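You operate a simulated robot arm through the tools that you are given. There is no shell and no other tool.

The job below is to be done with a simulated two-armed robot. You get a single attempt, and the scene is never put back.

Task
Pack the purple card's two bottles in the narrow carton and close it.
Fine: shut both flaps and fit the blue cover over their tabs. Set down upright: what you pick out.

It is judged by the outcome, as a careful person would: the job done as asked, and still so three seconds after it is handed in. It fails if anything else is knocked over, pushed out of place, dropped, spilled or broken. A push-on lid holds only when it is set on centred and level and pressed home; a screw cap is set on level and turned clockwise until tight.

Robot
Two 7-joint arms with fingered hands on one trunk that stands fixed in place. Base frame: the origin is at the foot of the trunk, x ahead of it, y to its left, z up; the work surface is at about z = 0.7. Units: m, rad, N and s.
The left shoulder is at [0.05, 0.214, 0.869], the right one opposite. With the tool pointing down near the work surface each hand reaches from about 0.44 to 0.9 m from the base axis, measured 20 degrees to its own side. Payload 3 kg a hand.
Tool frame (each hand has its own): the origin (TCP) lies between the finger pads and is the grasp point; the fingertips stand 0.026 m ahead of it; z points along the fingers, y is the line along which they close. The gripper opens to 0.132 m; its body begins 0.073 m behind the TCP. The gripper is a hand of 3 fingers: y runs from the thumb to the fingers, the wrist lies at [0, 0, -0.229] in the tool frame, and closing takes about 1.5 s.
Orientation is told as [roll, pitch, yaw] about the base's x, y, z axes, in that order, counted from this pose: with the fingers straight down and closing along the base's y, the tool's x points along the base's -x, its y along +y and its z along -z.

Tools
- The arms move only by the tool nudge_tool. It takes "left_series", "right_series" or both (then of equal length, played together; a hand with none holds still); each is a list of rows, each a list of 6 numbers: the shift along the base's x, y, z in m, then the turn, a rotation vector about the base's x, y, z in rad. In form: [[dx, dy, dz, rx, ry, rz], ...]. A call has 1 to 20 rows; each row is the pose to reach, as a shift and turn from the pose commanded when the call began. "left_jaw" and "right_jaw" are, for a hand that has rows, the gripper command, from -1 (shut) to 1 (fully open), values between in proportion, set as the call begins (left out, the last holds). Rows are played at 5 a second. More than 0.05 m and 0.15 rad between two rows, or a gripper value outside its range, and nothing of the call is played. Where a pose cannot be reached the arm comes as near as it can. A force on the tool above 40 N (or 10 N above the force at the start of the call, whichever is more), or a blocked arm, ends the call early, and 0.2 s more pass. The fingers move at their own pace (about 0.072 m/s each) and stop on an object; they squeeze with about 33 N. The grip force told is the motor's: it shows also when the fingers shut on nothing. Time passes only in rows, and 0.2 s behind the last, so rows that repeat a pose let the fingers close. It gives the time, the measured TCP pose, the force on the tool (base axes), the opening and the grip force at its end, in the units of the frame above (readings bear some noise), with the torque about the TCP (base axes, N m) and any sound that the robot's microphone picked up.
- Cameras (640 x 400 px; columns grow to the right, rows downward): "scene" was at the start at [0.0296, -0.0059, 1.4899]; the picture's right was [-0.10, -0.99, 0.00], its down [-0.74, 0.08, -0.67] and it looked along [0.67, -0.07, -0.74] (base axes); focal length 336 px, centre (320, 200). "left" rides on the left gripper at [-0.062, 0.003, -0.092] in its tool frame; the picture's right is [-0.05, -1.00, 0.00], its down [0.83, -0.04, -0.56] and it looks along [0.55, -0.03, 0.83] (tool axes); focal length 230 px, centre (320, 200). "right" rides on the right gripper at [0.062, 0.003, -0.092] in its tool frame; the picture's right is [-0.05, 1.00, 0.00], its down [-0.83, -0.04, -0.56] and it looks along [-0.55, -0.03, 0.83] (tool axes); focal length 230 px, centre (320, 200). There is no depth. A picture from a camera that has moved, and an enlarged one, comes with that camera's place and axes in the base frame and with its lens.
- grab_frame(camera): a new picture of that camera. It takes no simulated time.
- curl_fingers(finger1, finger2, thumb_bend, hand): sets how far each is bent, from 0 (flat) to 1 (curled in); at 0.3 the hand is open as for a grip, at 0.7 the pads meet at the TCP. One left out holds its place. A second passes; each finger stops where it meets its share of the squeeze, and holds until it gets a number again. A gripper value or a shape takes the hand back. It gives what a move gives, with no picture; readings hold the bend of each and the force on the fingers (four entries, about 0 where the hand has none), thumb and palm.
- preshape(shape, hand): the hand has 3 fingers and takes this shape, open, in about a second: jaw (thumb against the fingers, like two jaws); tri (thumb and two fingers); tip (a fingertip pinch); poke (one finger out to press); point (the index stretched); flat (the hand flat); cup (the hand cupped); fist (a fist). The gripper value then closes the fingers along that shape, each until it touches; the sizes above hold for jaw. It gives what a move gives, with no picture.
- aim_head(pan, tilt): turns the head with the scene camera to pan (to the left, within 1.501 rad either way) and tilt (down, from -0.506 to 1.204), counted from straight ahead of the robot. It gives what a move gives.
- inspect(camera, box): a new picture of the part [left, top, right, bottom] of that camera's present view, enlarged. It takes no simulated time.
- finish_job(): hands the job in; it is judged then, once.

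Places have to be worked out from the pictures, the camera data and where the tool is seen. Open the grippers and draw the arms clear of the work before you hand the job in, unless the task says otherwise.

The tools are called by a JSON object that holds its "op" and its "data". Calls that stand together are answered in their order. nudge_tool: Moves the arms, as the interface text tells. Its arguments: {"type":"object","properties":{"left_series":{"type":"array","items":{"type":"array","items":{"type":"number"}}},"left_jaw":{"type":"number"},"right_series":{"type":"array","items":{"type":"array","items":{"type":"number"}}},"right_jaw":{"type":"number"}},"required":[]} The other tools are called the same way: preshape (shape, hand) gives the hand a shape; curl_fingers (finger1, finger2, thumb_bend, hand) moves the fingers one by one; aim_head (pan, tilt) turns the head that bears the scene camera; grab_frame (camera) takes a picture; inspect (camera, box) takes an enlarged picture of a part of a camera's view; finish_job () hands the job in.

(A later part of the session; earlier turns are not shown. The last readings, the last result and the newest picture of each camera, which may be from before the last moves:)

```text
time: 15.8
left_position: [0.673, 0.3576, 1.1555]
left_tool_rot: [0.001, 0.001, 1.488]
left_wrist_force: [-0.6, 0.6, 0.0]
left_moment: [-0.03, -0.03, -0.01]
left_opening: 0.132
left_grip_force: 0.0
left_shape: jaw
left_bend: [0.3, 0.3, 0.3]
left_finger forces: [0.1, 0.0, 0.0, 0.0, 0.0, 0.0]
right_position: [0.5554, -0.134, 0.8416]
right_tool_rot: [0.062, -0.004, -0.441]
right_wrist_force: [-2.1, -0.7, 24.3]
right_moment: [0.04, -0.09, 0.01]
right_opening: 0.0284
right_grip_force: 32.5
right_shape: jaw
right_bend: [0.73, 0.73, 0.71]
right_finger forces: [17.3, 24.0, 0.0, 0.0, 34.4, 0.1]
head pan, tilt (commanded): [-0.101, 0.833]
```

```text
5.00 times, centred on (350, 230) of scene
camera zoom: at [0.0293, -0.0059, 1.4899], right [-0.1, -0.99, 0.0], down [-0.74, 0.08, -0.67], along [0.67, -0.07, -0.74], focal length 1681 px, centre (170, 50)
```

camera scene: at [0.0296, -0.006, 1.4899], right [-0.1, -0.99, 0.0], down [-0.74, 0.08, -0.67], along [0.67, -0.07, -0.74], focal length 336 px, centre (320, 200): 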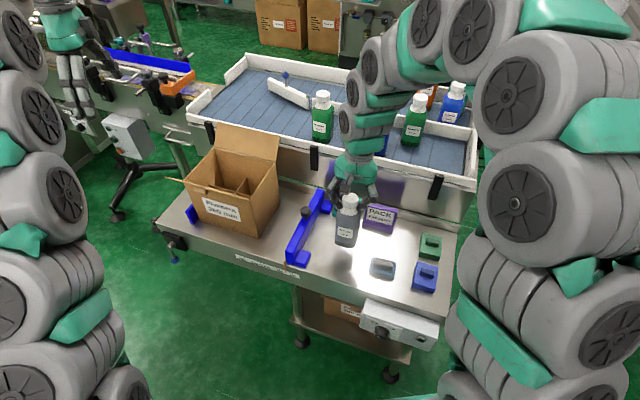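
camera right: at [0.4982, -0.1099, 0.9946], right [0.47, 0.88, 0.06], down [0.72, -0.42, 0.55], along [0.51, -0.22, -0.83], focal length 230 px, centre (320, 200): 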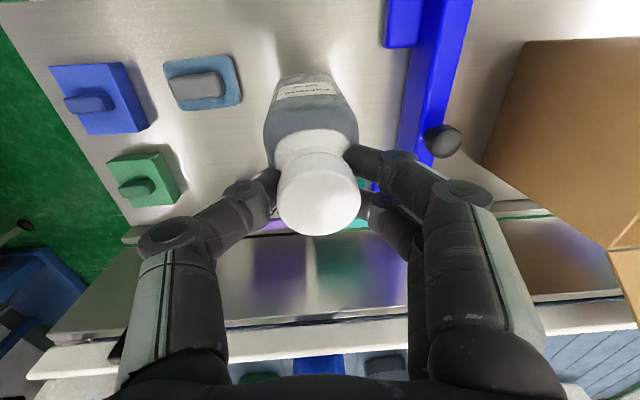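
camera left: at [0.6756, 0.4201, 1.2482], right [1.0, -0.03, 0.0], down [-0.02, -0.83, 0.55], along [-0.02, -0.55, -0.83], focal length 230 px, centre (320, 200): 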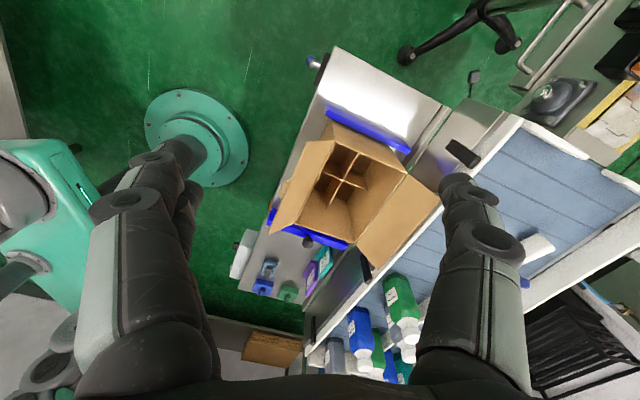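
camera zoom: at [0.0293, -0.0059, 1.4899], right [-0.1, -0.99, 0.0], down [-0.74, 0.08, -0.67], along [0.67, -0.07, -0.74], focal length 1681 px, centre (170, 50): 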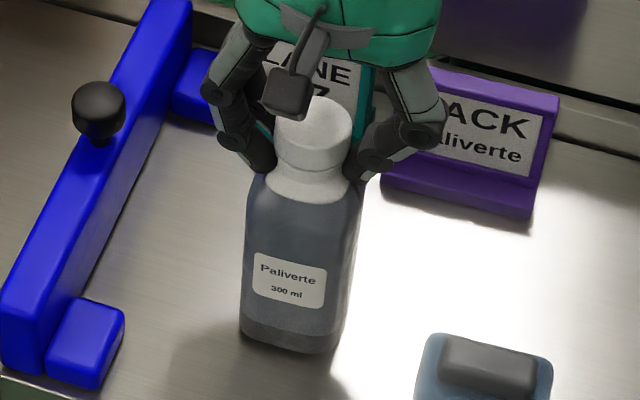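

Contact at TCP z≈0.843 (24 N). I ease up 1.5 mm to unload, then open the fingers.

{"op": "nudge_tool", "data": {"right_series": [[0, 0, 0.0015, 0, 0, 0], [0, 0, 0.0015, 0, 0, 0]]}}

{"op": "nudge_tool", "data": {"right_series": [[0, 0, 0, 0, 0, 0], [0, 0, 0, 0, 0, 0], [0, 0, 0, 0, 0, 0], [0, 0, 0, 0, 0, 0], [0, 0, 0, 0, 0, 0]], "right_jaw": 0.4}}

{"op": "inspect", "data": {"camera": "scene", "box": [310, 190, 390, 270]}}

{"op": "grab_frame", "data": {"camera": "right"}}

```text
time: 16.4
left_position: [0.6723, 0.3586, 1.1571]
left_tool_rot: [0.0, 0.001, 1.488]
left_wrist_force: [0.2, 0.0, 0.3]
left_moment: [0.02, -0.01, 0.01]
left_opening: 0.132
left_grip_force: 0.0
left_shape: jaw
left_bend: [0.3, 0.3, 0.3]
left_finger forces: [0.1, 0.1, 0.0, 0.0, 0.0, 0.0]
right_position: [0.5549, -0.1348, 0.8425]
right_tool_rot: [0.06, 0.0, -0.439]
right_wrist_force: [-0.1, -0.9, -2.6]
right_moment: [0.03, -0.08, 0.03]
right_opening: 0.0283
right_grip_force: 32.9
right_shape: jaw
right_bend: [0.72, 0.73, 0.7]
right_finger forces: [18.1, 15.3, 0.0, 0.0, 29.5, 0.0]
head pan, tilt (commanded): [-0.101, 0.833]
```

```text
time: 17.6
left_position: [0.673, 0.3586, 1.1573]
left_tool_rot: [0.001, -0.001, 1.488]
left_wrist_force: [-0.3, -0.8, 0.0]
left_moment: [-0.04, 0.02, 0.01]
left_opening: 0.1318
left_grip_force: 0.0
left_shape: jaw
left_bend: [0.3, 0.3, 0.3]
left_finger forces: [0.0, 0.0, 0.1, 0.0, 0.0, 0.0]
right_position: [0.5547, -0.1345, 0.8431]
right_tool_rot: [0.059, 0.0, -0.44]
right_wrist_force: [0.0, 0.0, 0.3]
right_moment: [0.0, 0.02, 0.02]
right_opening: 0.0919
right_grip_force: 0.1
right_shape: jaw
right_bend: [0.68, 0.68, 0.64]
right_finger forces: [0.0, 0.1, 0.0, 0.0, 0.1, 0.0]
head pan, tilt (commanded): [-0.101, 0.833]
```

```text
5.00 times, centred on (350, 230) of scene
camera zoom: at [0.0296, -0.0059, 1.4899], right [-0.1, -0.99, 0.0], down [-0.74, 0.08, -0.67], along [0.67, -0.07, -0.74], focal length 1681 px, centre (170, 50)
```

zoom: 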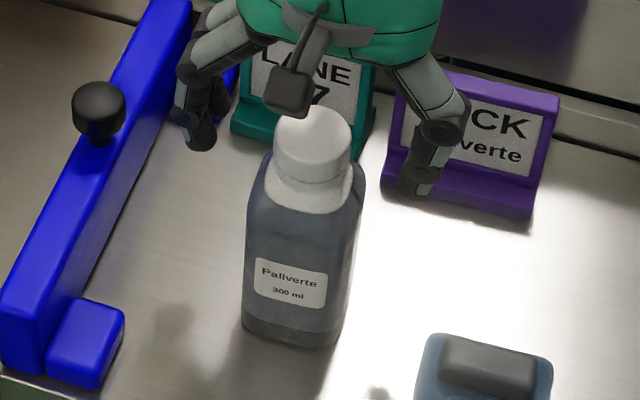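

```text
taken
camera right: at [0.4983, -0.1101, 0.9358], right [0.47, 0.88, 0.06], down [0.72, -0.42, 0.55], along [0.51, -0.22, -0.83], focal length 230 px, centre (320, 200)
```

right: 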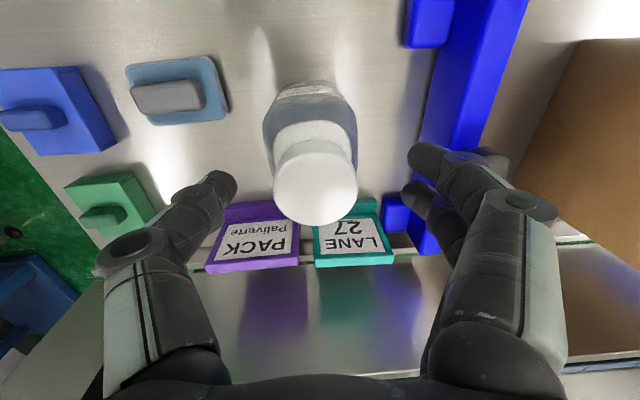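

The bottle stands upright on the table. I raise the right hand off and back to the right, while the left hand turns and comes over above the bottle for its re-grip.

{"op": "nudge_tool", "data": {"right_series": [[0, 0, 0.04, 0, 0, 0], [0, 0, 0.08, 0, 0, 0], [0, 0, 0.12, -0.027, 0.0127, 0], [-0.01, -0.04, 0.15, -0.054, 0.0254, 0], [-0.02, -0.08, 0.175, -0.054, 0.0254, 0], [-0.03, -0.12, 0.2, -0.054, 0.0254, 0], [-0.04, -0.16, 0.225, -0.054, 0.0254, 0], [-0.05, -0.2, 0.25, -0.054, 0.0254, 0], [-0.055, -0.24, 0.27, -0.054, 0.0254, 0], [-0.055, -0.25, 0.28, -0.054, 0.0254, 0], [-0.055, -0.25, 0.28, -0.054, 0.0254, 0], [-0.055, -0.25, 0.28, -0.054, 0.0254, 0], [-0.055, -0.25, 0.28, -0.054, 0.0254, 0], [-0.055, -0.25, 0.28, -0.054, 0.0254, 0]], "left_series": [[0, 0, 0, 0, 0, -0.138], [0, 0, 0, 0, 0, -0.276], [0, 0, 0, 0, 0, -0.414], [-0.011, -0.0445, -0.005, 0, 0, -0.552], [-0.022, -0.089, -0.01, 0, 0, -0.69], [-0.033, -0.1335, -0.015, 0, 0, -0.828], [-0.044, -0.178, -0.02, 0, 0, -0.966], [-0.055, -0.2225, -0.025, 0, 0, -1.104], [-0.066, -0.267, -0.03, 0, 0, -1.242], [-0.077, -0.3115, -0.035, 0, 0, -1.38], [-0.088, -0.356, -0.04, 0, 0, -1.518], [-0.1, -0.4, -0.045, 0, 0, -1.656], [-0.111, -0.4445, -0.05, 0, 0, -1.794], [-0.122, -0.489, -0.05, 0, 0, -1.928]], "left_jaw": 0.4}}

{"op": "grab_frame", "data": {"camera": "left"}}

{"op": "grab_frame", "data": {"camera": "scene"}}

```text
refused: row 4 steps farther than a row can; nothing moved
```

```text
taken
camera left: at [0.6755, 0.4198, 1.2488], right [1.0, -0.03, 0.0], down [-0.03, -0.83, 0.56], along [-0.02, -0.55, -0.83], focal length 230 px, centre (320, 200)
```

left: 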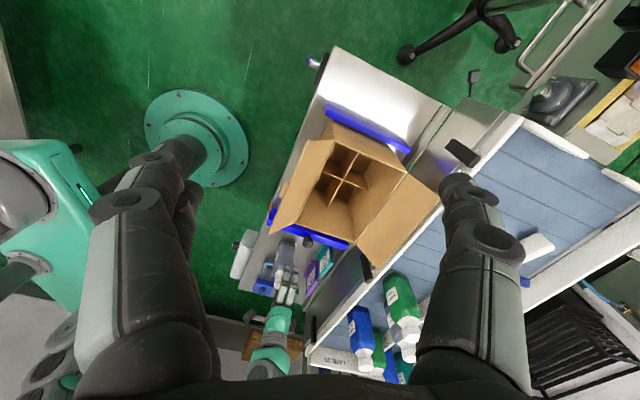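

```text
taken
camera scene: at [0.0296, -0.0059, 1.4899], right [-0.1, -0.99, 0.0], down [-0.74, 0.08, -0.67], along [0.67, -0.07, -0.74], focal length 336 px, centre (320, 200)
```

scene: 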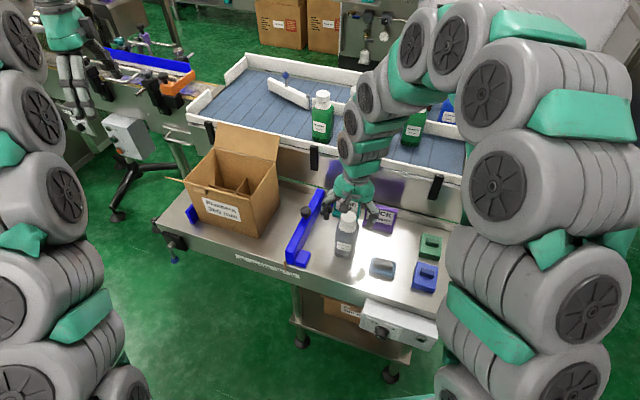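

The call was refused because a step was slightly too long; nothing moved. I resend it with smaller steps.

{"op": "nudge_tool", "data": {"right_series": [[0, 0, 0.04, 0, 0, 0], [0, 0, 0.08, 0, 0, 0], [0, 0, 0.12, -0.027, 0.0127, 0], [-0.006, -0.035, 0.14, -0.054, 0.0254, 0], [-0.012, -0.07, 0.16, -0.054, 0.0254, 0], [-0.018, -0.105, 0.18, -0.054, 0.0254, 0], [-0.024, -0.14, 0.2, -0.054, 0.0254, 0], [-0.03, -0.175, 0.22, -0.054, 0.0254, 0], [-0.036, -0.21, 0.24, -0.054, 0.0254, 0], [-0.042, -0.245, 0.26, -0.054, 0.0254, 0], [-0.042, -0.25, 0.27, -0.054, 0.0254, 0], [-0.042, -0.25, 0.27, -0.054, 0.0254, 0], [-0.042, -0.25, 0.27, -0.054, 0.0254, 0], [-0.042, -0.25, 0.27, -0.054, 0.0254, 0]], "left_series": [[0, 0, 0, 0, 0, -0.138], [0, 0, 0, 0, 0, -0.276], [0, 0, 0, 0, 0, -0.414], [-0.011, -0.0445, -0.005, 0, 0, -0.552], [-0.022, -0.089, -0.01, 0, 0, -0.69], [-0.033, -0.1335, -0.015, 0, 0, -0.828], [-0.044, -0.178, -0.02, 0, 0, -0.966], [-0.055, -0.2225, -0.025, 0, 0, -1.104], [-0.066, -0.267, -0.03, 0, 0, -1.242], [-0.077, -0.3115, -0.035, 0, 0, -1.38], [-0.088, -0.356, -0.04, 0, 0, -1.518], [-0.1, -0.4, -0.045, 0, 0, -1.656], [-0.111, -0.4445, -0.05, 0, 0, -1.794], [-0.122, -0.489, -0.05, 0, 0, -1.928]], "left_jaw": 0.4}}

{"op": "grab_frame", "data": {"camera": "left"}}

{"op": "grab_frame", "data": {"camera": "scene"}}

```text
time: 20.6
left_position: [0.5521, -0.1286, 1.1056]
left_tool_rot: [0.0, -0.001, -0.444]
left_wrist_force: [-0.3, -0.2, -0.3]
left_moment: [0.01, -0.03, -0.01]
left_opening: 0.0929
left_grip_force: 0.0
left_shape: jaw
left_bend: [0.67, 0.67, 0.64]
left_finger forces: [0.1, 0.0, 0.0, 0.1, 0.0, 0.0]
right_position: [0.5129, -0.3843, 1.1123]
right_tool_rot: [0.0, 0.0, -0.44]
right_wrist_force: [-0.4, 0.5, 0.4]
right_moment: [-0.02, 0.0, -0.03]
right_opening: 0.092
right_grip_force: 0.1
right_shape: jaw
right_bend: [0.68, 0.68, 0.64]
right_finger forces: [0.1, 0.1, 0.0, 0.0, 0.0, 0.0]
head pan, tilt (commanded): [-0.101, 0.833]
```

```text
taken
camera left: at [0.6102, -0.152, 1.1972], right [-0.38, -0.92, 0.0], down [-0.77, 0.32, 0.56], along [-0.51, 0.21, -0.83], focal length 230 px, centre (320, 200)
```

left: 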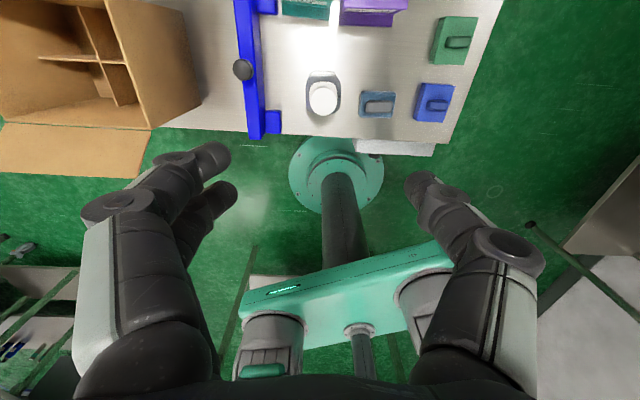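

```text
taken
camera scene: at [0.0296, -0.006, 1.4899], right [-0.1, -0.99, 0.0], down [-0.74, 0.08, -0.67], along [0.67, -0.07, -0.74], focal length 336 px, centre (320, 200)
```

scene: 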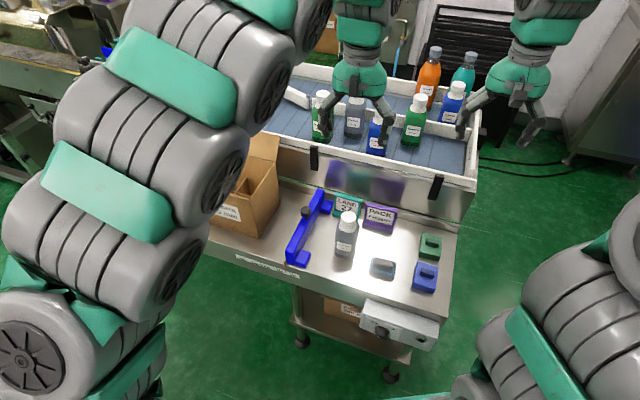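

I enlarge the left camera's view of the bottle to find its cap centre and yaw.

{"op": "inspect", "data": {"camera": "left", "box": [280, 50, 370, 150]}}

{"op": "inspect", "data": {"camera": "scene", "box": [310, 195, 380, 265]}}

```text
4.00 times, centred on (325, 100) of left
camera zoom: at [0.6102, -0.152, 1.1972], right [-0.38, -0.92, 0.0], down [-0.77, 0.32, 0.56], along [-0.51, 0.21, -0.83], focal length 920 px, centre (300, 600)
```

zoom: 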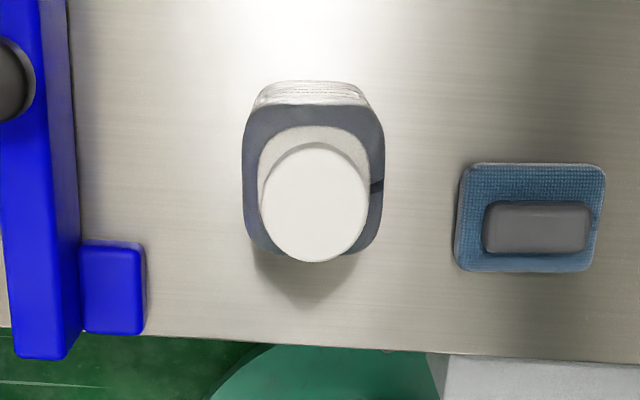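

```text
5.71 times, centred on (345, 230) of scene
camera zoom: at [0.0296, -0.006, 1.4899], right [-0.1, -0.99, 0.0], down [-0.74, 0.08, -0.67], along [0.67, -0.07, -0.74], focal length 1922 px, centre (177, 29)
```

zoom: 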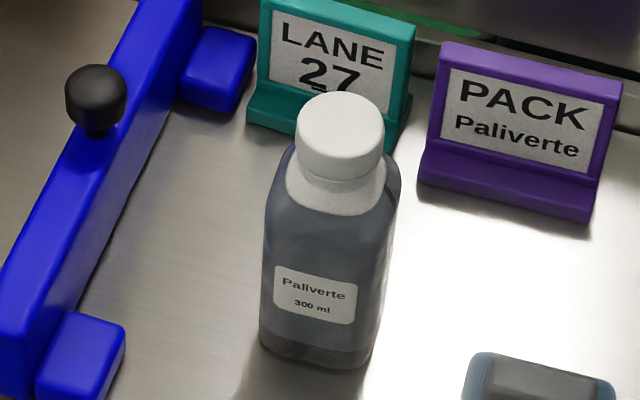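

The bottle's cap centre is at about (0.549, -0.132) with yaw near -20°, versus the carton at about -25°. I align the left hand 0.1 rad less turned so it can square the bottle later, and descend partway.

{"op": "nudge_tool", "data": {"left_series": [[-0.001, -0.001, -0.045, 0, 0, 0.03], [-0.002, -0.002, -0.09, 0, 0, 0.06], [-0.003, -0.003, -0.135, 0, 0, 0.1], [-0.003, -0.0035, -0.18, 0, 0, 0.1], [-0.003, -0.0035, -0.18, 0, 0, 0.1]]}}

{"op": "grab_frame", "data": {"camera": "left"}}

{"op": "inspect", "data": {"camera": "scene", "box": [290, 170, 400, 280]}}

```text
time: 21.8
left_position: [0.5503, -0.1343, 0.927]
left_tool_rot: [0.0, -0.003, -0.343]
left_wrist_force: [-0.5, 0.3, 0.3]
left_moment: [-0.03, -0.01, 0.01]
left_opening: 0.0927
left_grip_force: 0.1
left_shape: jaw
left_bend: [0.67, 0.67, 0.64]
left_finger forces: [0.0, 0.0, 0.0, 0.0, 0.0, 0.1]
right_position: [0.5138, -0.3851, 1.1134]
right_tool_rot: [0.0, 0.0, -0.44]
right_wrist_force: [-0.7, 0.1, -0.1]
right_moment: [-0.01, -0.04, -0.01]
right_opening: 0.0923
right_grip_force: 0.1
right_shape: jaw
right_bend: [0.68, 0.68, 0.64]
right_finger forces: [0.0, 0.0, 0.1, 0.1, 0.1, 0.1]
head pan, tilt (commanded): [-0.101, 0.833]
```

```text
taken
camera left: at [0.6095, -0.1514, 1.0177], right [-0.29, -0.96, 0.0], down [-0.8, 0.24, 0.55], along [-0.53, 0.16, -0.83], focal length 230 px, centre (320, 200)
```

left: 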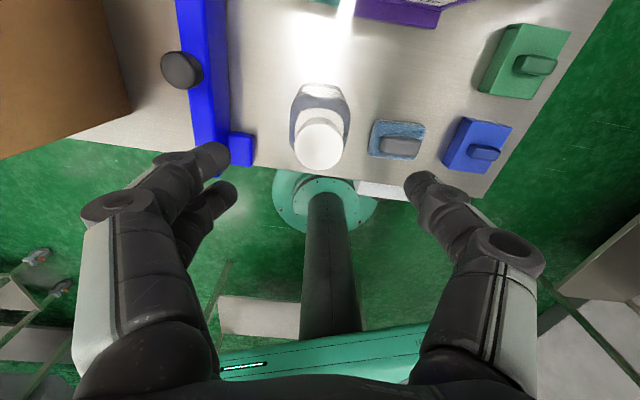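

```text
3.64 times, centred on (345, 225) of scene
camera zoom: at [0.0296, -0.006, 1.4899], right [-0.1, -0.99, 0.0], down [-0.74, 0.08, -0.67], along [0.67, -0.07, -0.74], focal length 1223 px, centre (229, 109)
```

zoom: 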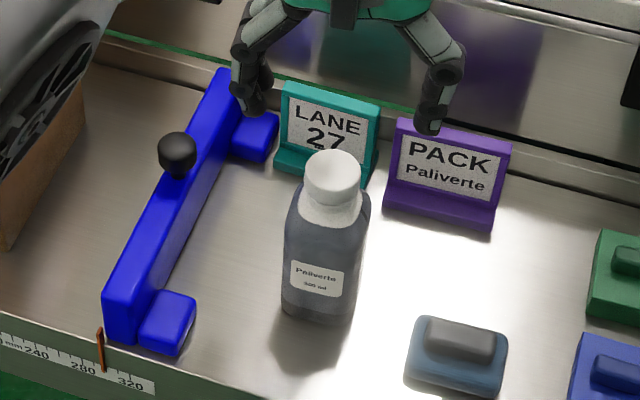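

The cap is centred to within 3 mm. I descend to cap height with that small correction and close the left hand.

{"op": "nudge_tool", "data": {"left_series": [[-0.001, 0.0005, -0.03, 0, 0, 0], [-0.002, 0.001, -0.06, 0, 0, 0], [-0.002, 0.001, -0.08, 0, 0, 0], [-0.002, 0.001, -0.08, 0, 0, 0]]}}

{"op": "grab_frame", "data": {"camera": "left"}}

{"op": "inspect", "data": {"camera": "scene", "box": [290, 170, 400, 280]}}

```text
time: 22.8
left_position: [0.5494, -0.1325, 0.8478]
left_tool_rot: [0.001, -0.001, -0.342]
left_wrist_force: [0.2, 0.4, 0.2]
left_moment: [-0.01, 0.01, 0.01]
left_opening: 0.093
left_grip_force: 0.0
left_shape: jaw
left_bend: [0.67, 0.67, 0.64]
left_finger forces: [0.1, 0.0, 0.0, 0.0, 0.0, 0.1]
right_position: [0.5126, -0.3847, 1.1131]
right_tool_rot: [0.0, 0.0, -0.44]
right_wrist_force: [-0.9, -0.2, 0.0]
right_moment: [0.01, 0.01, 0.01]
right_opening: 0.092
right_grip_force: 0.0
right_shape: jaw
right_bend: [0.68, 0.68, 0.64]
right_finger forces: [0.0, 0.1, 0.0, 0.0, 0.0, 0.1]
head pan, tilt (commanded): [-0.101, 0.833]
```

```text
taken
camera left: at [0.6077, -0.1506, 0.9385], right [-0.29, -0.96, 0.0], down [-0.8, 0.24, 0.55], along [-0.53, 0.16, -0.83], focal length 230 px, centre (320, 200)
```

left: 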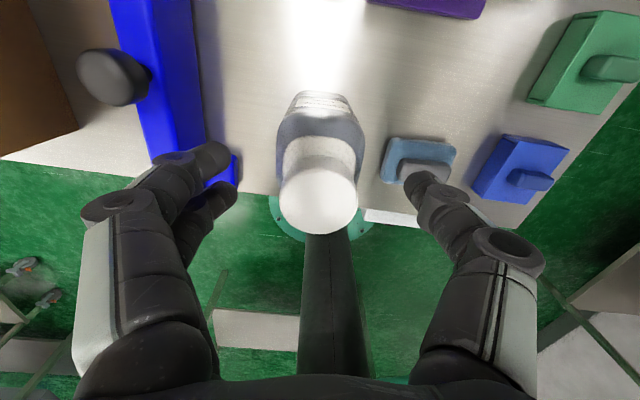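

```text
3.64 times, centred on (345, 225) of scene
camera zoom: at [0.0296, -0.006, 1.4899], right [-0.1, -0.99, 0.0], down [-0.74, 0.08, -0.67], along [0.67, -0.07, -0.74], focal length 1223 px, centre (229, 109)
```

zoom: 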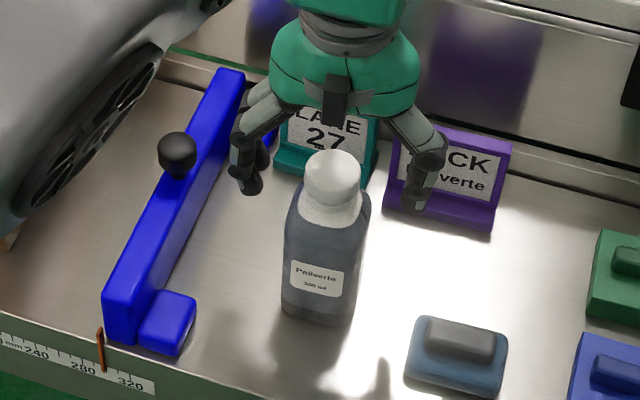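

Centred. I close the left hand on the cap.

{"op": "nudge_tool", "data": {"left_series": [[0, 0, 0, 0, 0, 0], [0, 0, 0, 0, 0, 0], [0, 0, 0, 0, 0, 0], [0, 0, 0, 0, 0, 0], [0, 0, 0, 0, 0, 0], [0, 0, 0, 0, 0, 0], [0, 0, 0, 0, 0, 0], [0, 0, 0, 0, 0, 0]], "left_jaw": -1}}

{"op": "inspect", "data": {"camera": "scene", "box": [290, 170, 400, 280]}}

{"op": "inspect", "data": {"camera": "left", "box": [220, 60, 420, 260]}}

```text
time: 24.6
left_position: [0.5476, -0.133, 0.8464]
left_tool_rot: [0.0, 0.001, -0.343]
left_wrist_force: [-0.5, -0.4, 0.9]
left_moment: [0.02, 0.01, -0.02]
left_opening: 0.0283
left_grip_force: 33.5
left_shape: jaw
left_bend: [0.73, 0.73, 0.7]
left_finger forces: [15.3, 15.9, 0.1, 0.0, 29.1, 0.0]
right_position: [0.5124, -0.3847, 1.1126]
right_tool_rot: [-0.001, 0.0, -0.441]
right_wrist_force: [0.5, 0.1, -0.2]
right_moment: [-0.03, 0.02, -0.03]
right_opening: 0.0924
right_grip_force: 0.0
right_shape: jaw
right_bend: [0.68, 0.68, 0.64]
right_finger forces: [0.1, 0.0, 0.0, 0.1, 0.0, 0.0]
head pan, tilt (commanded): [-0.101, 0.833]
```

```text
3.64 times, centred on (345, 225) of scene
camera zoom: at [0.0296, -0.006, 1.4899], right [-0.1, -0.99, 0.0], down [-0.74, 0.08, -0.67], along [0.67, -0.07, -0.74], focal length 1223 px, centre (229, 109)
```

zoom: 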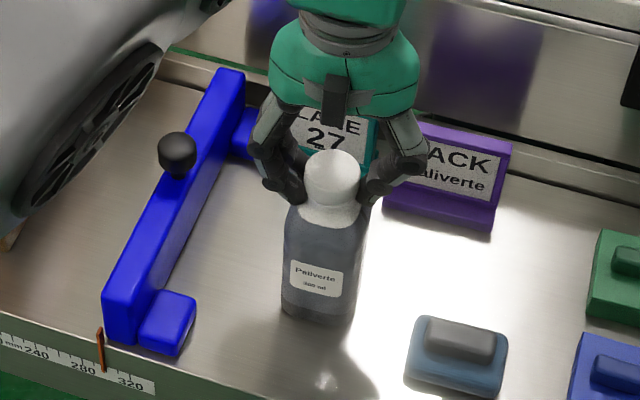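

```text
2.00 times, centred on (320, 160) of left
camera zoom: at [0.6076, -0.1504, 0.9383], right [-0.29, -0.96, 0.0], down [-0.8, 0.24, 0.56], along [-0.53, 0.16, -0.83], focal length 460 px, centre (320, 280)
```

zoom: 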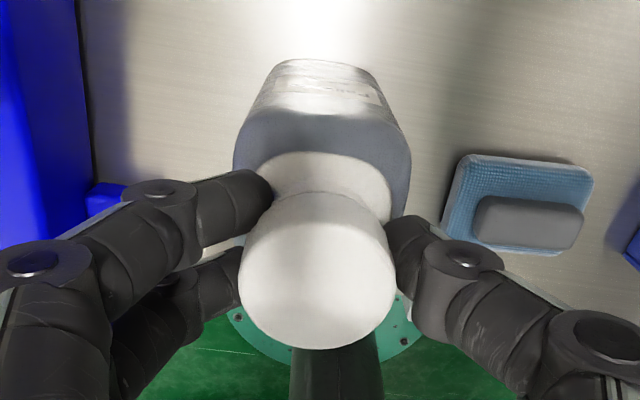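

Gripped cleanly with no residual moment. I lift 6 cm and check whether it hangs straight.

{"op": "nudge_tool", "data": {"left_series": [[0, 0, 0.01, 0, 0, 0], [0, 0, 0.03, 0, 0, 0], [0, 0, 0.06, 0, 0, 0], [0, 0, 0.06, 0, 0, 0]]}}

{"op": "inspect", "data": {"camera": "scene", "box": [290, 170, 400, 280]}}

{"op": "inspect", "data": {"camera": "left", "box": [220, 60, 420, 260]}}

{"op": "inspect", "data": {"camera": "right", "box": [320, 0, 640, 200]}}

```text
time: 25.6
left_position: [0.5449, -0.1329, 0.9074]
left_tool_rot: [0.0, 0.0, -0.342]
left_wrist_force: [0.1, 0.6, -3.3]
left_moment: [-0.04, 0.01, 0.02]
left_opening: 0.0284
left_grip_force: 32.8
left_shape: jaw
left_bend: [0.73, 0.73, 0.7]
left_finger forces: [15.5, 16.1, 0.1, 0.0, 29.2, 0.0]
right_position: [0.5135, -0.386, 1.1122]
right_tool_rot: [0.001, -0.001, -0.438]
right_wrist_force: [0.0, -0.4, -0.6]
right_moment: [-0.01, 0.02, -0.05]
right_opening: 0.0922
right_grip_force: 0.1
right_shape: jaw
right_bend: [0.68, 0.68, 0.64]
right_finger forces: [0.0, 0.0, 0.0, 0.0, 0.1, 0.0]
head pan, tilt (commanded): [-0.101, 0.833]
```

```text
3.64 times, centred on (345, 225) of scene
camera zoom: at [0.0296, -0.0059, 1.4899], right [-0.1, -0.99, 0.0], down [-0.74, 0.08, -0.67], along [0.67, -0.07, -0.74], focal length 1223 px, centre (229, 109)
```

zoom: 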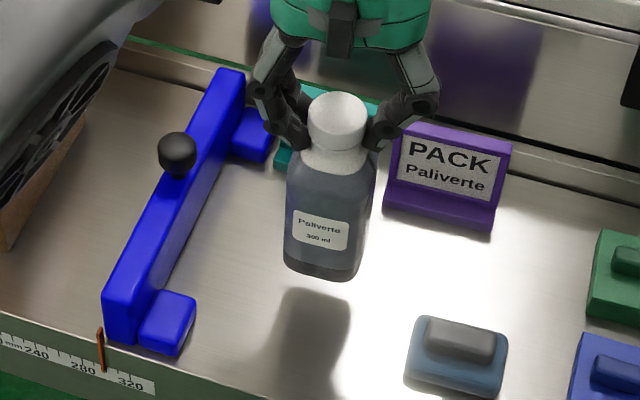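

```text
2.00 times, centred on (320, 160) of left
camera zoom: at [0.6055, -0.1497, 0.9989], right [-0.29, -0.96, 0.0], down [-0.8, 0.24, 0.56], along [-0.53, 0.16, -0.83], focal length 460 px, centre (320, 280)
```

zoom: 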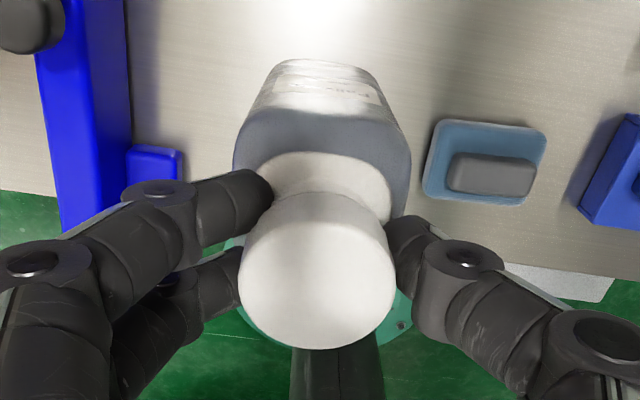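

```text
2.00 times, centred on (480, 100) of right
camera zoom: at [0.4588, -0.356, 1.205], right [0.47, 0.88, 0.0], down [0.73, -0.39, 0.56], along [0.49, -0.26, -0.83], focal length 460 px, centre (0, 400)
```

zoom: 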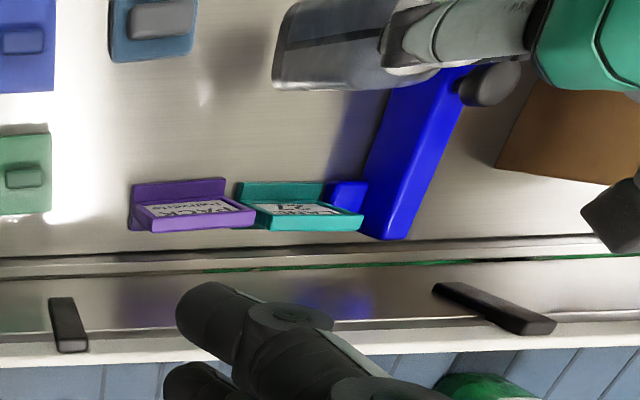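

The bottle hangs straight in the left hand. I raise it, square its yaw to the carton, and carry it in along the carton's long axis from the right to above the near-left cell.

{"op": "nudge_tool", "data": {"left_series": [[0, 0, 0.045, 0, 0, -0.02], [0.005, 0.01, 0.09, 0, 0, -0.04], [0.015, 0.035, 0.125, 0, 0, -0.06], [0.025, 0.06, 0.143, 0, 0, -0.08], [0.035, 0.088, 0.143, 0, 0, -0.08], [0.0538, 0.129, 0.143, 0, 0, -0.08], [0.0726, 0.17, 0.143, 0, 0, -0.08], [0.0914, 0.211, 0.143, 0, 0, -0.08], [0.1102, 0.252, 0.143, 0, 0, -0.08], [0.129, 0.2926, 0.143, 0, 0, -0.08], [0.1478, 0.3335, 0.143, 0, 0, -0.08], [0.1596, 0.3583, 0.143, 0, 0, -0.08], [0.1596, 0.3583, 0.143, 0, 0, -0.08]]}}

{"op": "grab_frame", "data": {"camera": "scene"}}

{"op": "grab_frame", "data": {"camera": "left"}}

{"op": "grab_frame", "data": {"camera": "right"}}

```text
time: 28.4
left_position: [0.705, 0.2267, 1.0495]
left_tool_rot: [-0.002, 0.001, -0.423]
left_wrist_force: [0.1, -0.1, -3.3]
left_moment: [-0.01, -0.01, -0.01]
left_opening: 0.0286
left_grip_force: 33.1
left_shape: jaw
left_bend: [0.73, 0.73, 0.7]
left_finger forces: [16.9, 17.1, 0.1, 0.0, 29.3, 0.1]
right_position: [0.5142, -0.3847, 1.112]
right_tool_rot: [0.001, 0.001, -0.44]
right_wrist_force: [-0.4, 0.1, -0.1]
right_moment: [0.01, 0.01, 0.03]
right_opening: 0.0923
right_grip_force: 0.1
right_shape: jaw
right_bend: [0.68, 0.68, 0.64]
right_finger forces: [0.1, 0.1, 0.1, 0.1, 0.0, 0.0]
head pan, tilt (commanded): [-0.101, 0.833]
```

```text
taken
camera scene: at [0.0296, -0.0059, 1.4899], right [-0.1, -0.99, 0.0], down [-0.74, 0.08, -0.67], along [0.67, -0.07, -0.74], focal length 336 px, centre (320, 200)
```

scene: 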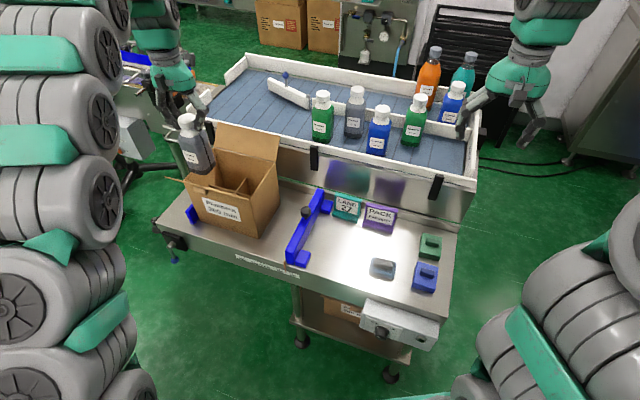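

```text
taken
camera left: at [0.7633, 0.2039, 1.1411], right [-0.36, -0.93, 0.0], down [-0.78, 0.3, 0.56], along [-0.52, 0.2, -0.83], focal length 230 px, centre (320, 200)
```

left: 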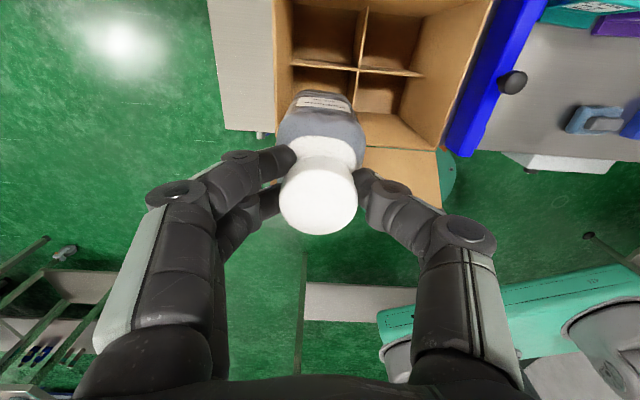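

```text
taken
camera right: at [0.4589, -0.356, 1.205], right [0.47, 0.88, 0.0], down [0.73, -0.39, 0.56], along [0.49, -0.26, -0.83], focal length 230 px, centre (320, 200)
```

right: 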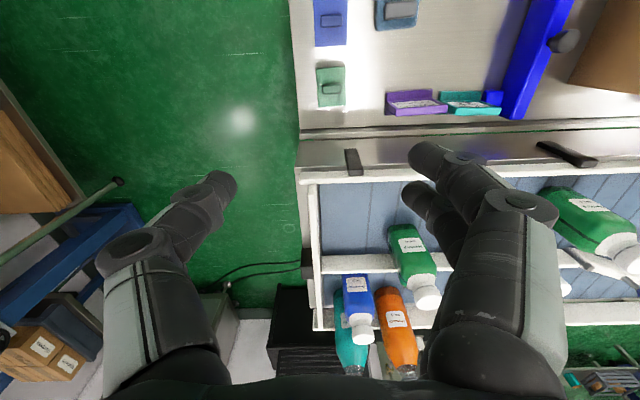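

The left camera now shows the cells clearly behind the bottle. I enlarge to locate the dividers and walls relative to the bottle.

{"op": "inspect", "data": {"camera": "left", "box": [240, 0, 500, 200]}}

{"op": "inspect", "data": {"camera": "scene", "box": [160, 100, 290, 240]}}

```text
2.00 times, centred on (370, 100) of left
camera zoom: at [0.7633, 0.2039, 1.1411], right [-0.36, -0.93, 0.0], down [-0.78, 0.3, 0.56], along [-0.52, 0.2, -0.83], focal length 460 px, centre (220, 400)
```

zoom: 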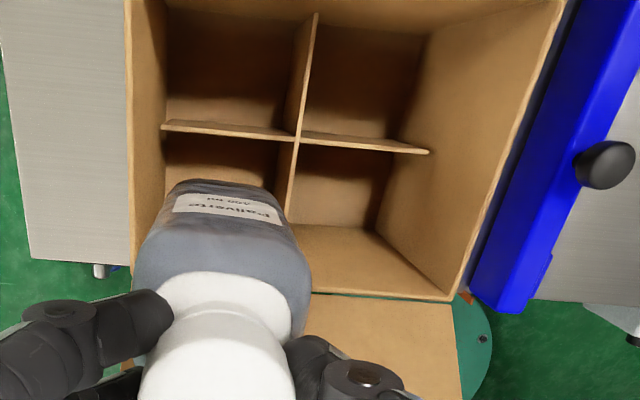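

```text
2.86 times, centred on (225, 170) of scene
camera zoom: at [0.0296, -0.0059, 1.4899], right [-0.1, -0.99, 0.0], down [-0.74, 0.08, -0.67], along [0.67, -0.07, -0.74], focal length 961 px, centre (591, 286)
```

zoom: 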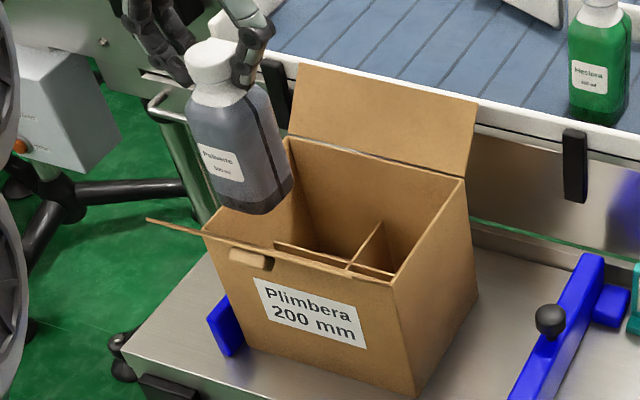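

I zoom further on the bottle's lower end and the near-left cell to compare their angles and gaps.

{"op": "inspect", "data": {"camera": "left", "box": [290, 40, 410, 150]}}

{"op": "inspect", "data": {"camera": "scene", "box": [170, 110, 240, 190]}}

```text
3.64 times, centred on (350, 95) of left
camera zoom: at [0.7633, 0.2039, 1.1411], right [-0.36, -0.93, 0.0], down [-0.78, 0.3, 0.56], along [-0.52, 0.2, -0.83], focal length 837 px, centre (211, 582)
```

zoom: 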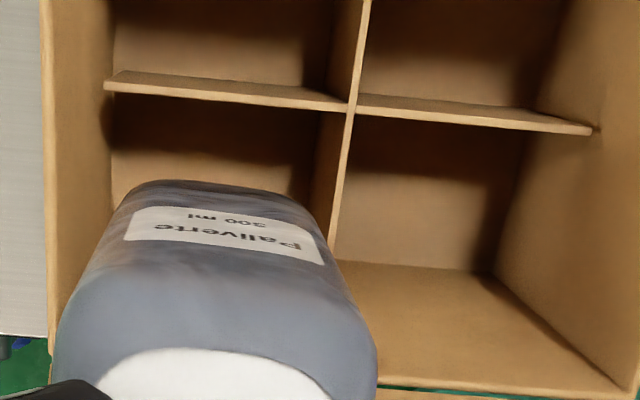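

```text
5.00 times, centred on (205, 150) of scene
camera zoom: at [0.0296, -0.0059, 1.4899], right [-0.1, -0.99, 0.0], down [-0.74, 0.08, -0.67], along [0.67, -0.07, -0.74], focal length 1681 px, centre (895, 450)
```

zoom: 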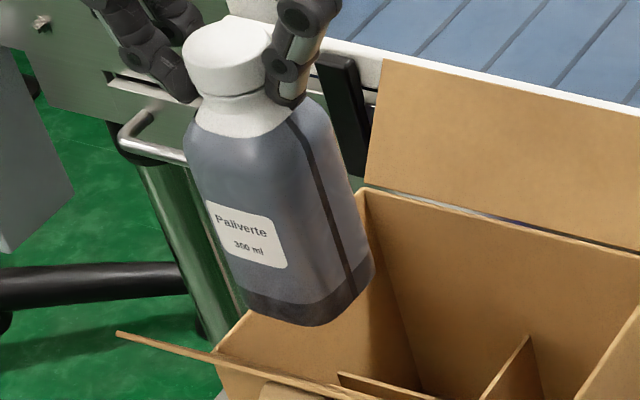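

The bottle's yaw is within about 2° of the carton's. I apply a small correction and lower until its base is just above the dividers, then check again.

{"op": "nudge_tool", "data": {"left_series": [[0.001, -0.001, -0.02, 0, 0, 0.015], [0.002, -0.002, -0.045, 0, 0, 0.03], [0.002, -0.002, -0.07, 0, 0, 0.03], [0.002, -0.002, -0.085, 0, 0, 0.03], [0.002, -0.002, -0.085, 0, 0, 0.03]]}}

{"op": "inspect", "data": {"camera": "left", "box": [240, 0, 500, 200]}}

{"op": "inspect", "data": {"camera": "scene", "box": [160, 100, 290, 240]}}

```text
time: 29.6
left_position: [0.7084, 0.2238, 0.9643]
left_tool_rot: [0.0, -0.001, -0.391]
left_wrist_force: [-0.2, 0.2, -3.1]
left_moment: [-0.01, 0.02, -0.01]
left_opening: 0.0281
left_grip_force: 33.0
left_shape: jaw
left_bend: [0.73, 0.73, 0.7]
left_finger forces: [17.0, 17.4, 0.1, 0.0, 29.3, 0.1]
right_position: [0.5137, -0.3857, 1.1127]
right_tool_rot: [0.002, 0.001, -0.442]
right_wrist_force: [-0.6, 0.4, -0.6]
right_moment: [-0.02, 0.03, -0.03]
right_opening: 0.0922
right_grip_force: 0.1
right_shape: jaw
right_bend: [0.68, 0.68, 0.64]
right_finger forces: [0.0, 0.1, 0.0, 0.0, 0.0, 0.0]
head pan, tilt (commanded): [-0.101, 0.833]
```

```text
2.00 times, centred on (370, 100) of left
camera zoom: at [0.7663, 0.2036, 1.0552], right [-0.33, -0.94, 0.0], down [-0.78, 0.28, 0.56], along [-0.52, 0.18, -0.83], focal length 460 px, centre (220, 400)
```

zoom: 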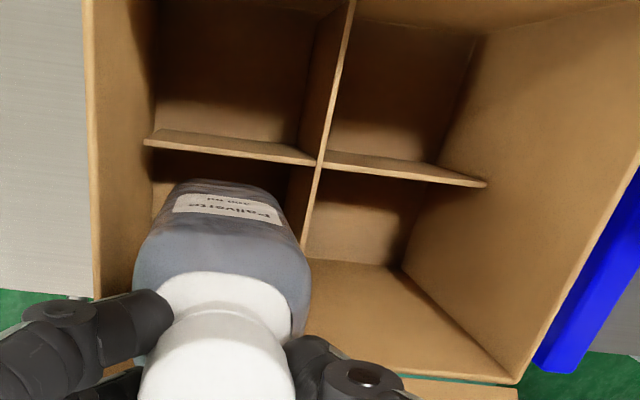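

```text
2.86 times, centred on (225, 170) of scene
camera zoom: at [0.0296, -0.0059, 1.4899], right [-0.1, -0.99, 0.0], down [-0.74, 0.08, -0.67], along [0.67, -0.07, -0.74], focal length 961 px, centre (591, 286)
```

zoom: 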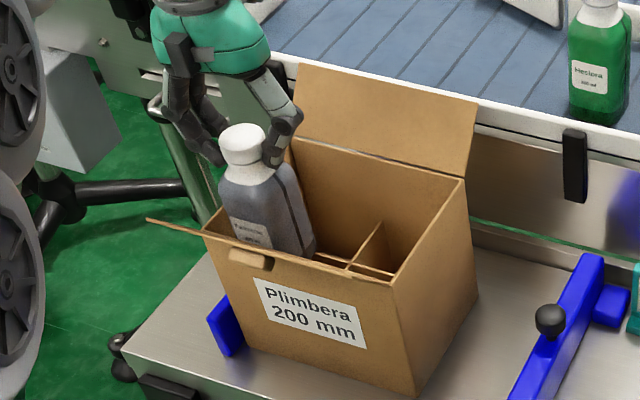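

Bottle base is about 2 cm above the dividers inside the carton. I shift it 12 mm toward the centre divider (keeping the knuckles clear of the left wall) and 2 mm away, trim the yaw, then lower slowly.

{"op": "nudge_tool", "data": {"left_series": [[-0.0033, -0.0118, 0, 0, 0, 0.025], [-0.0033, -0.0118, 0, 0, 0, 0.025], [-0.0033, -0.0118, -0.015, 0, 0, 0.025], [-0.0033, -0.0118, -0.03, 0, 0, 0.025], [-0.0033, -0.0118, -0.04, 0, 0, 0.025], [-0.0033, -0.0118, -0.04, 0, 0, 0.025]]}}

{"op": "inspect", "data": {"camera": "left", "box": [240, 0, 500, 200]}}

{"op": "inspect", "data": {"camera": "scene", "box": [160, 100, 290, 240]}}

```text
time: 31.0
left_position: [0.7046, 0.2112, 0.9241]
left_tool_rot: [0.001, 0.0, -0.367]
left_wrist_force: [-0.6, -0.3, -3.9]
left_moment: [-0.03, 0.0, -0.02]
left_opening: 0.0281
left_grip_force: 33.3
left_shape: jaw
left_bend: [0.73, 0.73, 0.7]
left_finger forces: [17.2, 17.6, 0.1, 0.0, 29.2, 0.0]
right_position: [0.5121, -0.3849, 1.1117]
right_tool_rot: [0.0, 0.0, -0.44]
right_wrist_force: [0.0, 0.5, -0.3]
right_moment: [0.01, 0.0, 0.03]
right_opening: 0.0922
right_grip_force: 0.1
right_shape: jaw
right_bend: [0.68, 0.68, 0.64]
right_finger forces: [0.0, 0.0, 0.0, 0.0, 0.1, 0.0]
head pan, tilt (commanded): [-0.101, 0.833]
```

```text
2.00 times, centred on (370, 100) of left
camera zoom: at [0.7636, 0.1925, 1.0161], right [-0.31, -0.95, 0.0], down [-0.79, 0.26, 0.56], along [-0.53, 0.17, -0.83], focal length 460 px, centre (220, 400)
```

zoom: 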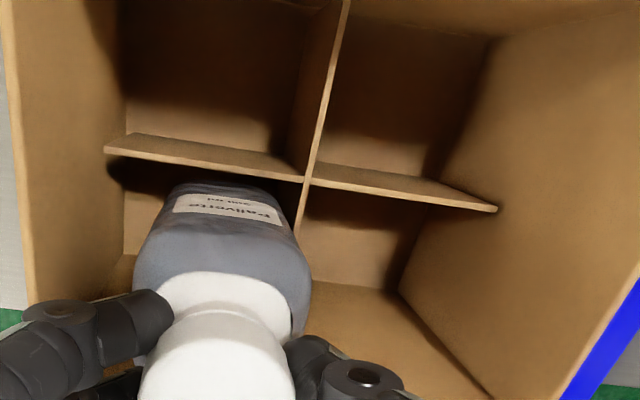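

```text
2.86 times, centred on (225, 170) of scene
camera zoom: at [0.0296, -0.0059, 1.4899], right [-0.1, -0.99, 0.0], down [-0.74, 0.08, -0.67], along [0.67, -0.07, -0.74], focal length 961 px, centre (591, 286)
```

zoom: 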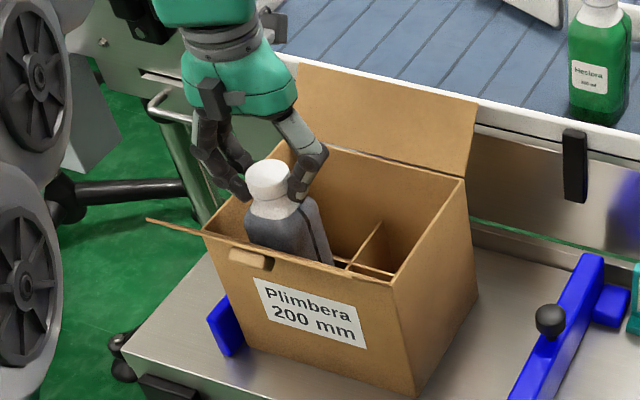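

The base is entering the near-left cell with clearance on all sides and no contact force. I continue lowering with a 1 mm outward trim.

{"op": "nudge_tool", "data": {"left_series": [[0.001, -0.0005, -0.02, 0, 0, 0.01], [0.001, -0.0005, -0.04, 0, 0, 0.015], [0.001, -0.0005, -0.055, 0, 0, 0.015], [0.001, -0.0005, -0.065, 0, 0, 0.015], [0.001, -0.0005, -0.069, 0, 0, 0.015], [0.001, -0.0005, -0.069, 0, 0, 0.015]]}}

{"op": "inspect", "data": {"camera": "left", "box": [200, 60, 460, 260]}}

{"op": "inspect", "data": {"camera": "scene", "box": [160, 100, 290, 240]}}

```text
time: 32.4
left_position: [0.7052, 0.2111, 0.8564]
left_tool_rot: [-0.001, 0.001, -0.351]
left_wrist_force: [0.0, -0.8, -3.3]
left_moment: [0.02, -0.01, 0.02]
left_opening: 0.028
left_grip_force: 33.4
left_shape: jaw
left_bend: [0.73, 0.73, 0.7]
left_finger forces: [17.3, 17.7, 0.0, 0.0, 29.3, 0.1]
right_position: [0.5123, -0.3849, 1.1116]
right_tool_rot: [0.002, -0.001, -0.439]
right_wrist_force: [-0.7, -1.1, -0.3]
right_moment: [-0.01, 0.0, -0.03]
right_opening: 0.0924
right_grip_force: 0.0
right_shape: jaw
right_bend: [0.68, 0.68, 0.64]
right_finger forces: [0.1, 0.0, 0.1, 0.1, 0.1, 0.0]
head pan, tilt (commanded): [-0.101, 0.833]
```

```text
2.00 times, centred on (330, 160) of left
camera zoom: at [0.7639, 0.1934, 0.9469], right [-0.29, -0.96, 0.0], down [-0.79, 0.25, 0.56], along [-0.53, 0.16, -0.83], focal length 460 px, centre (300, 280)
```

zoom: 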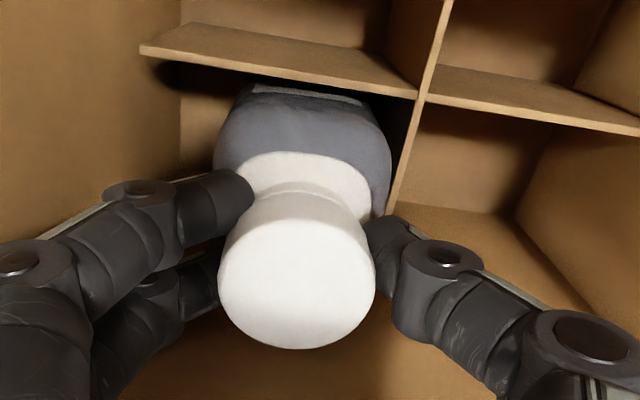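

```text
2.86 times, centred on (225, 170) of scene
camera zoom: at [0.0296, -0.0059, 1.4899], right [-0.1, -0.99, 0.0], down [-0.74, 0.08, -0.67], along [0.67, -0.07, -0.74], focal length 961 px, centre (591, 286)
```

zoom: 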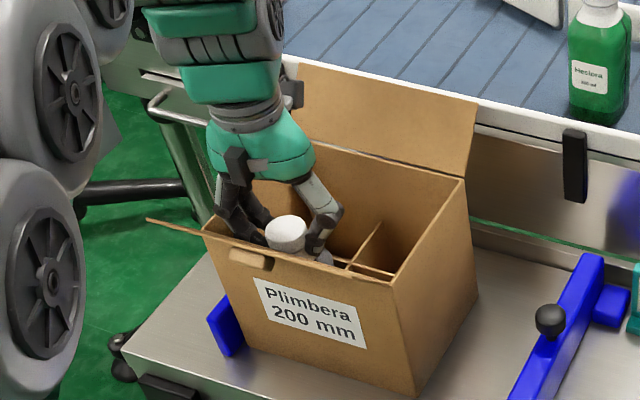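

The bottle is down in the cell with no contact yet at TCP 0.856. I go on in small steps to touch the carton floor.

{"op": "nudge_tool", "data": {"left_series": [[0, 0, -0.003, 0, 0, 0], [0, 0, -0.006, 0, 0, 0], [0, 0, -0.006, 0, 0, 0]]}}

```text
time: 33.2
left_position: [0.7054, 0.2108, 0.8508]
left_tool_rot: [0.001, -0.002, -0.351]
left_wrist_force: [-0.5, -1.1, 18.3]
left_moment: [-0.01, 0.03, 0.05]
left_opening: 0.029
left_grip_force: 33.1
left_shape: jaw
left_bend: [0.73, 0.74, 0.7]
left_finger forces: [19.2, 19.9, 0.0, 0.0, 34.8, 0.0]
right_position: [0.5139, -0.3856, 1.113]
right_tool_rot: [0.002, -0.001, -0.441]
right_wrist_force: [0.6, 0.1, 0.2]
right_moment: [-0.02, -0.02, -0.02]
right_opening: 0.0923
right_grip_force: 0.1
right_shape: jaw
right_bend: [0.68, 0.68, 0.64]
right_finger forces: [0.0, 0.0, 0.0, 0.0, 0.0, 0.0]
head pan, tilt (commanded): [-0.101, 0.833]
```

Floor contact at TCP 0.851 (18 N). Before opening I check finger clearance from the left wall.

{"op": "inspect", "data": {"camera": "scene", "box": [190, 140, 270, 210]}}

{"op": "grab_frame", "data": {"camera": "left"}}

```text
5.71 times, centred on (230, 175) of scene
camera zoom: at [0.0293, -0.006, 1.4899], right [-0.1, -0.99, 0.0], down [-0.74, 0.08, -0.67], along [0.67, -0.07, -0.74], focal length 1922 px, centre (834, 343)
```

zoom: 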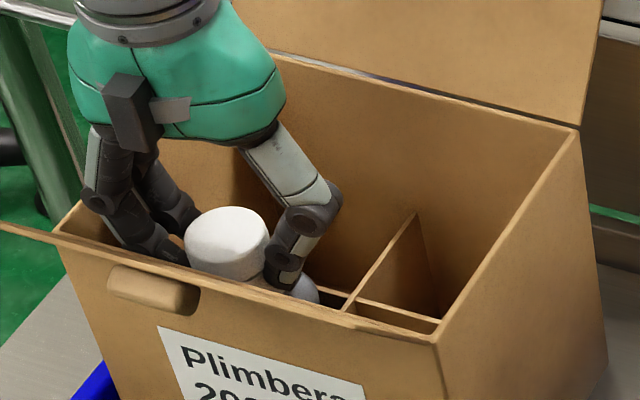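

```text
taken
camera left: at [0.7645, 0.1932, 0.9421], right [-0.3, -0.96, 0.0], down [-0.8, 0.25, 0.55], along [-0.53, 0.16, -0.83], focal length 230 px, centre (320, 200)
```

left: 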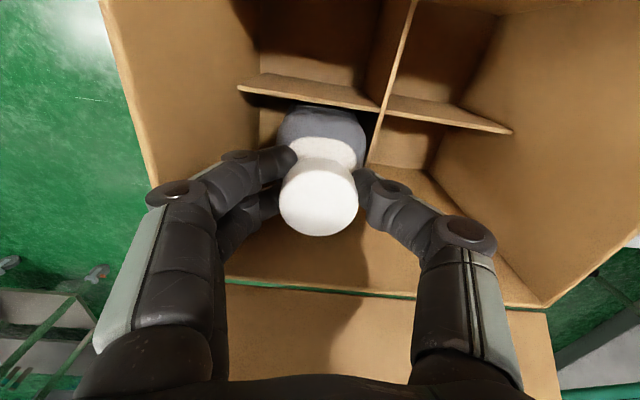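

The left-hand fingers are close to the left wall. I lift 3 mm, shift the bottle 4 mm toward the centre, set it down again, and then open only slightly (about 46 mm).

{"op": "nudge_tool", "data": {"left_series": [[0, 0, 0.003, 0, 0, 0], [-0.0017, -0.0036, 0.003, 0, 0, 0], [-0.0017, -0.0036, 0.0015, 0, 0, 0], [-0.0017, -0.0036, 0.001, 0, 0, 0]]}}

```text
time: 34.2
left_position: [0.704, 0.2079, 0.8503]
left_tool_rot: [-0.001, 0.001, -0.351]
left_wrist_force: [-0.6, -1.8, 5.6]
left_moment: [0.04, -0.01, 0.02]
left_opening: 0.0285
left_grip_force: 32.5
left_shape: jaw
left_bend: [0.73, 0.73, 0.7]
left_finger forces: [18.8, 18.9, 0.0, 0.0, 32.9, 0.0]
right_position: [0.5136, -0.3849, 1.1123]
right_tool_rot: [0.0, 0.0, -0.438]
right_wrist_force: [0.9, -0.3, 1.0]
right_moment: [0.02, 0.01, -0.02]
right_opening: 0.0922
right_grip_force: 0.0
right_shape: jaw
right_bend: [0.68, 0.68, 0.64]
right_finger forces: [0.0, 0.1, 0.0, 0.1, 0.0, 0.1]
head pan, tilt (commanded): [-0.101, 0.833]
```

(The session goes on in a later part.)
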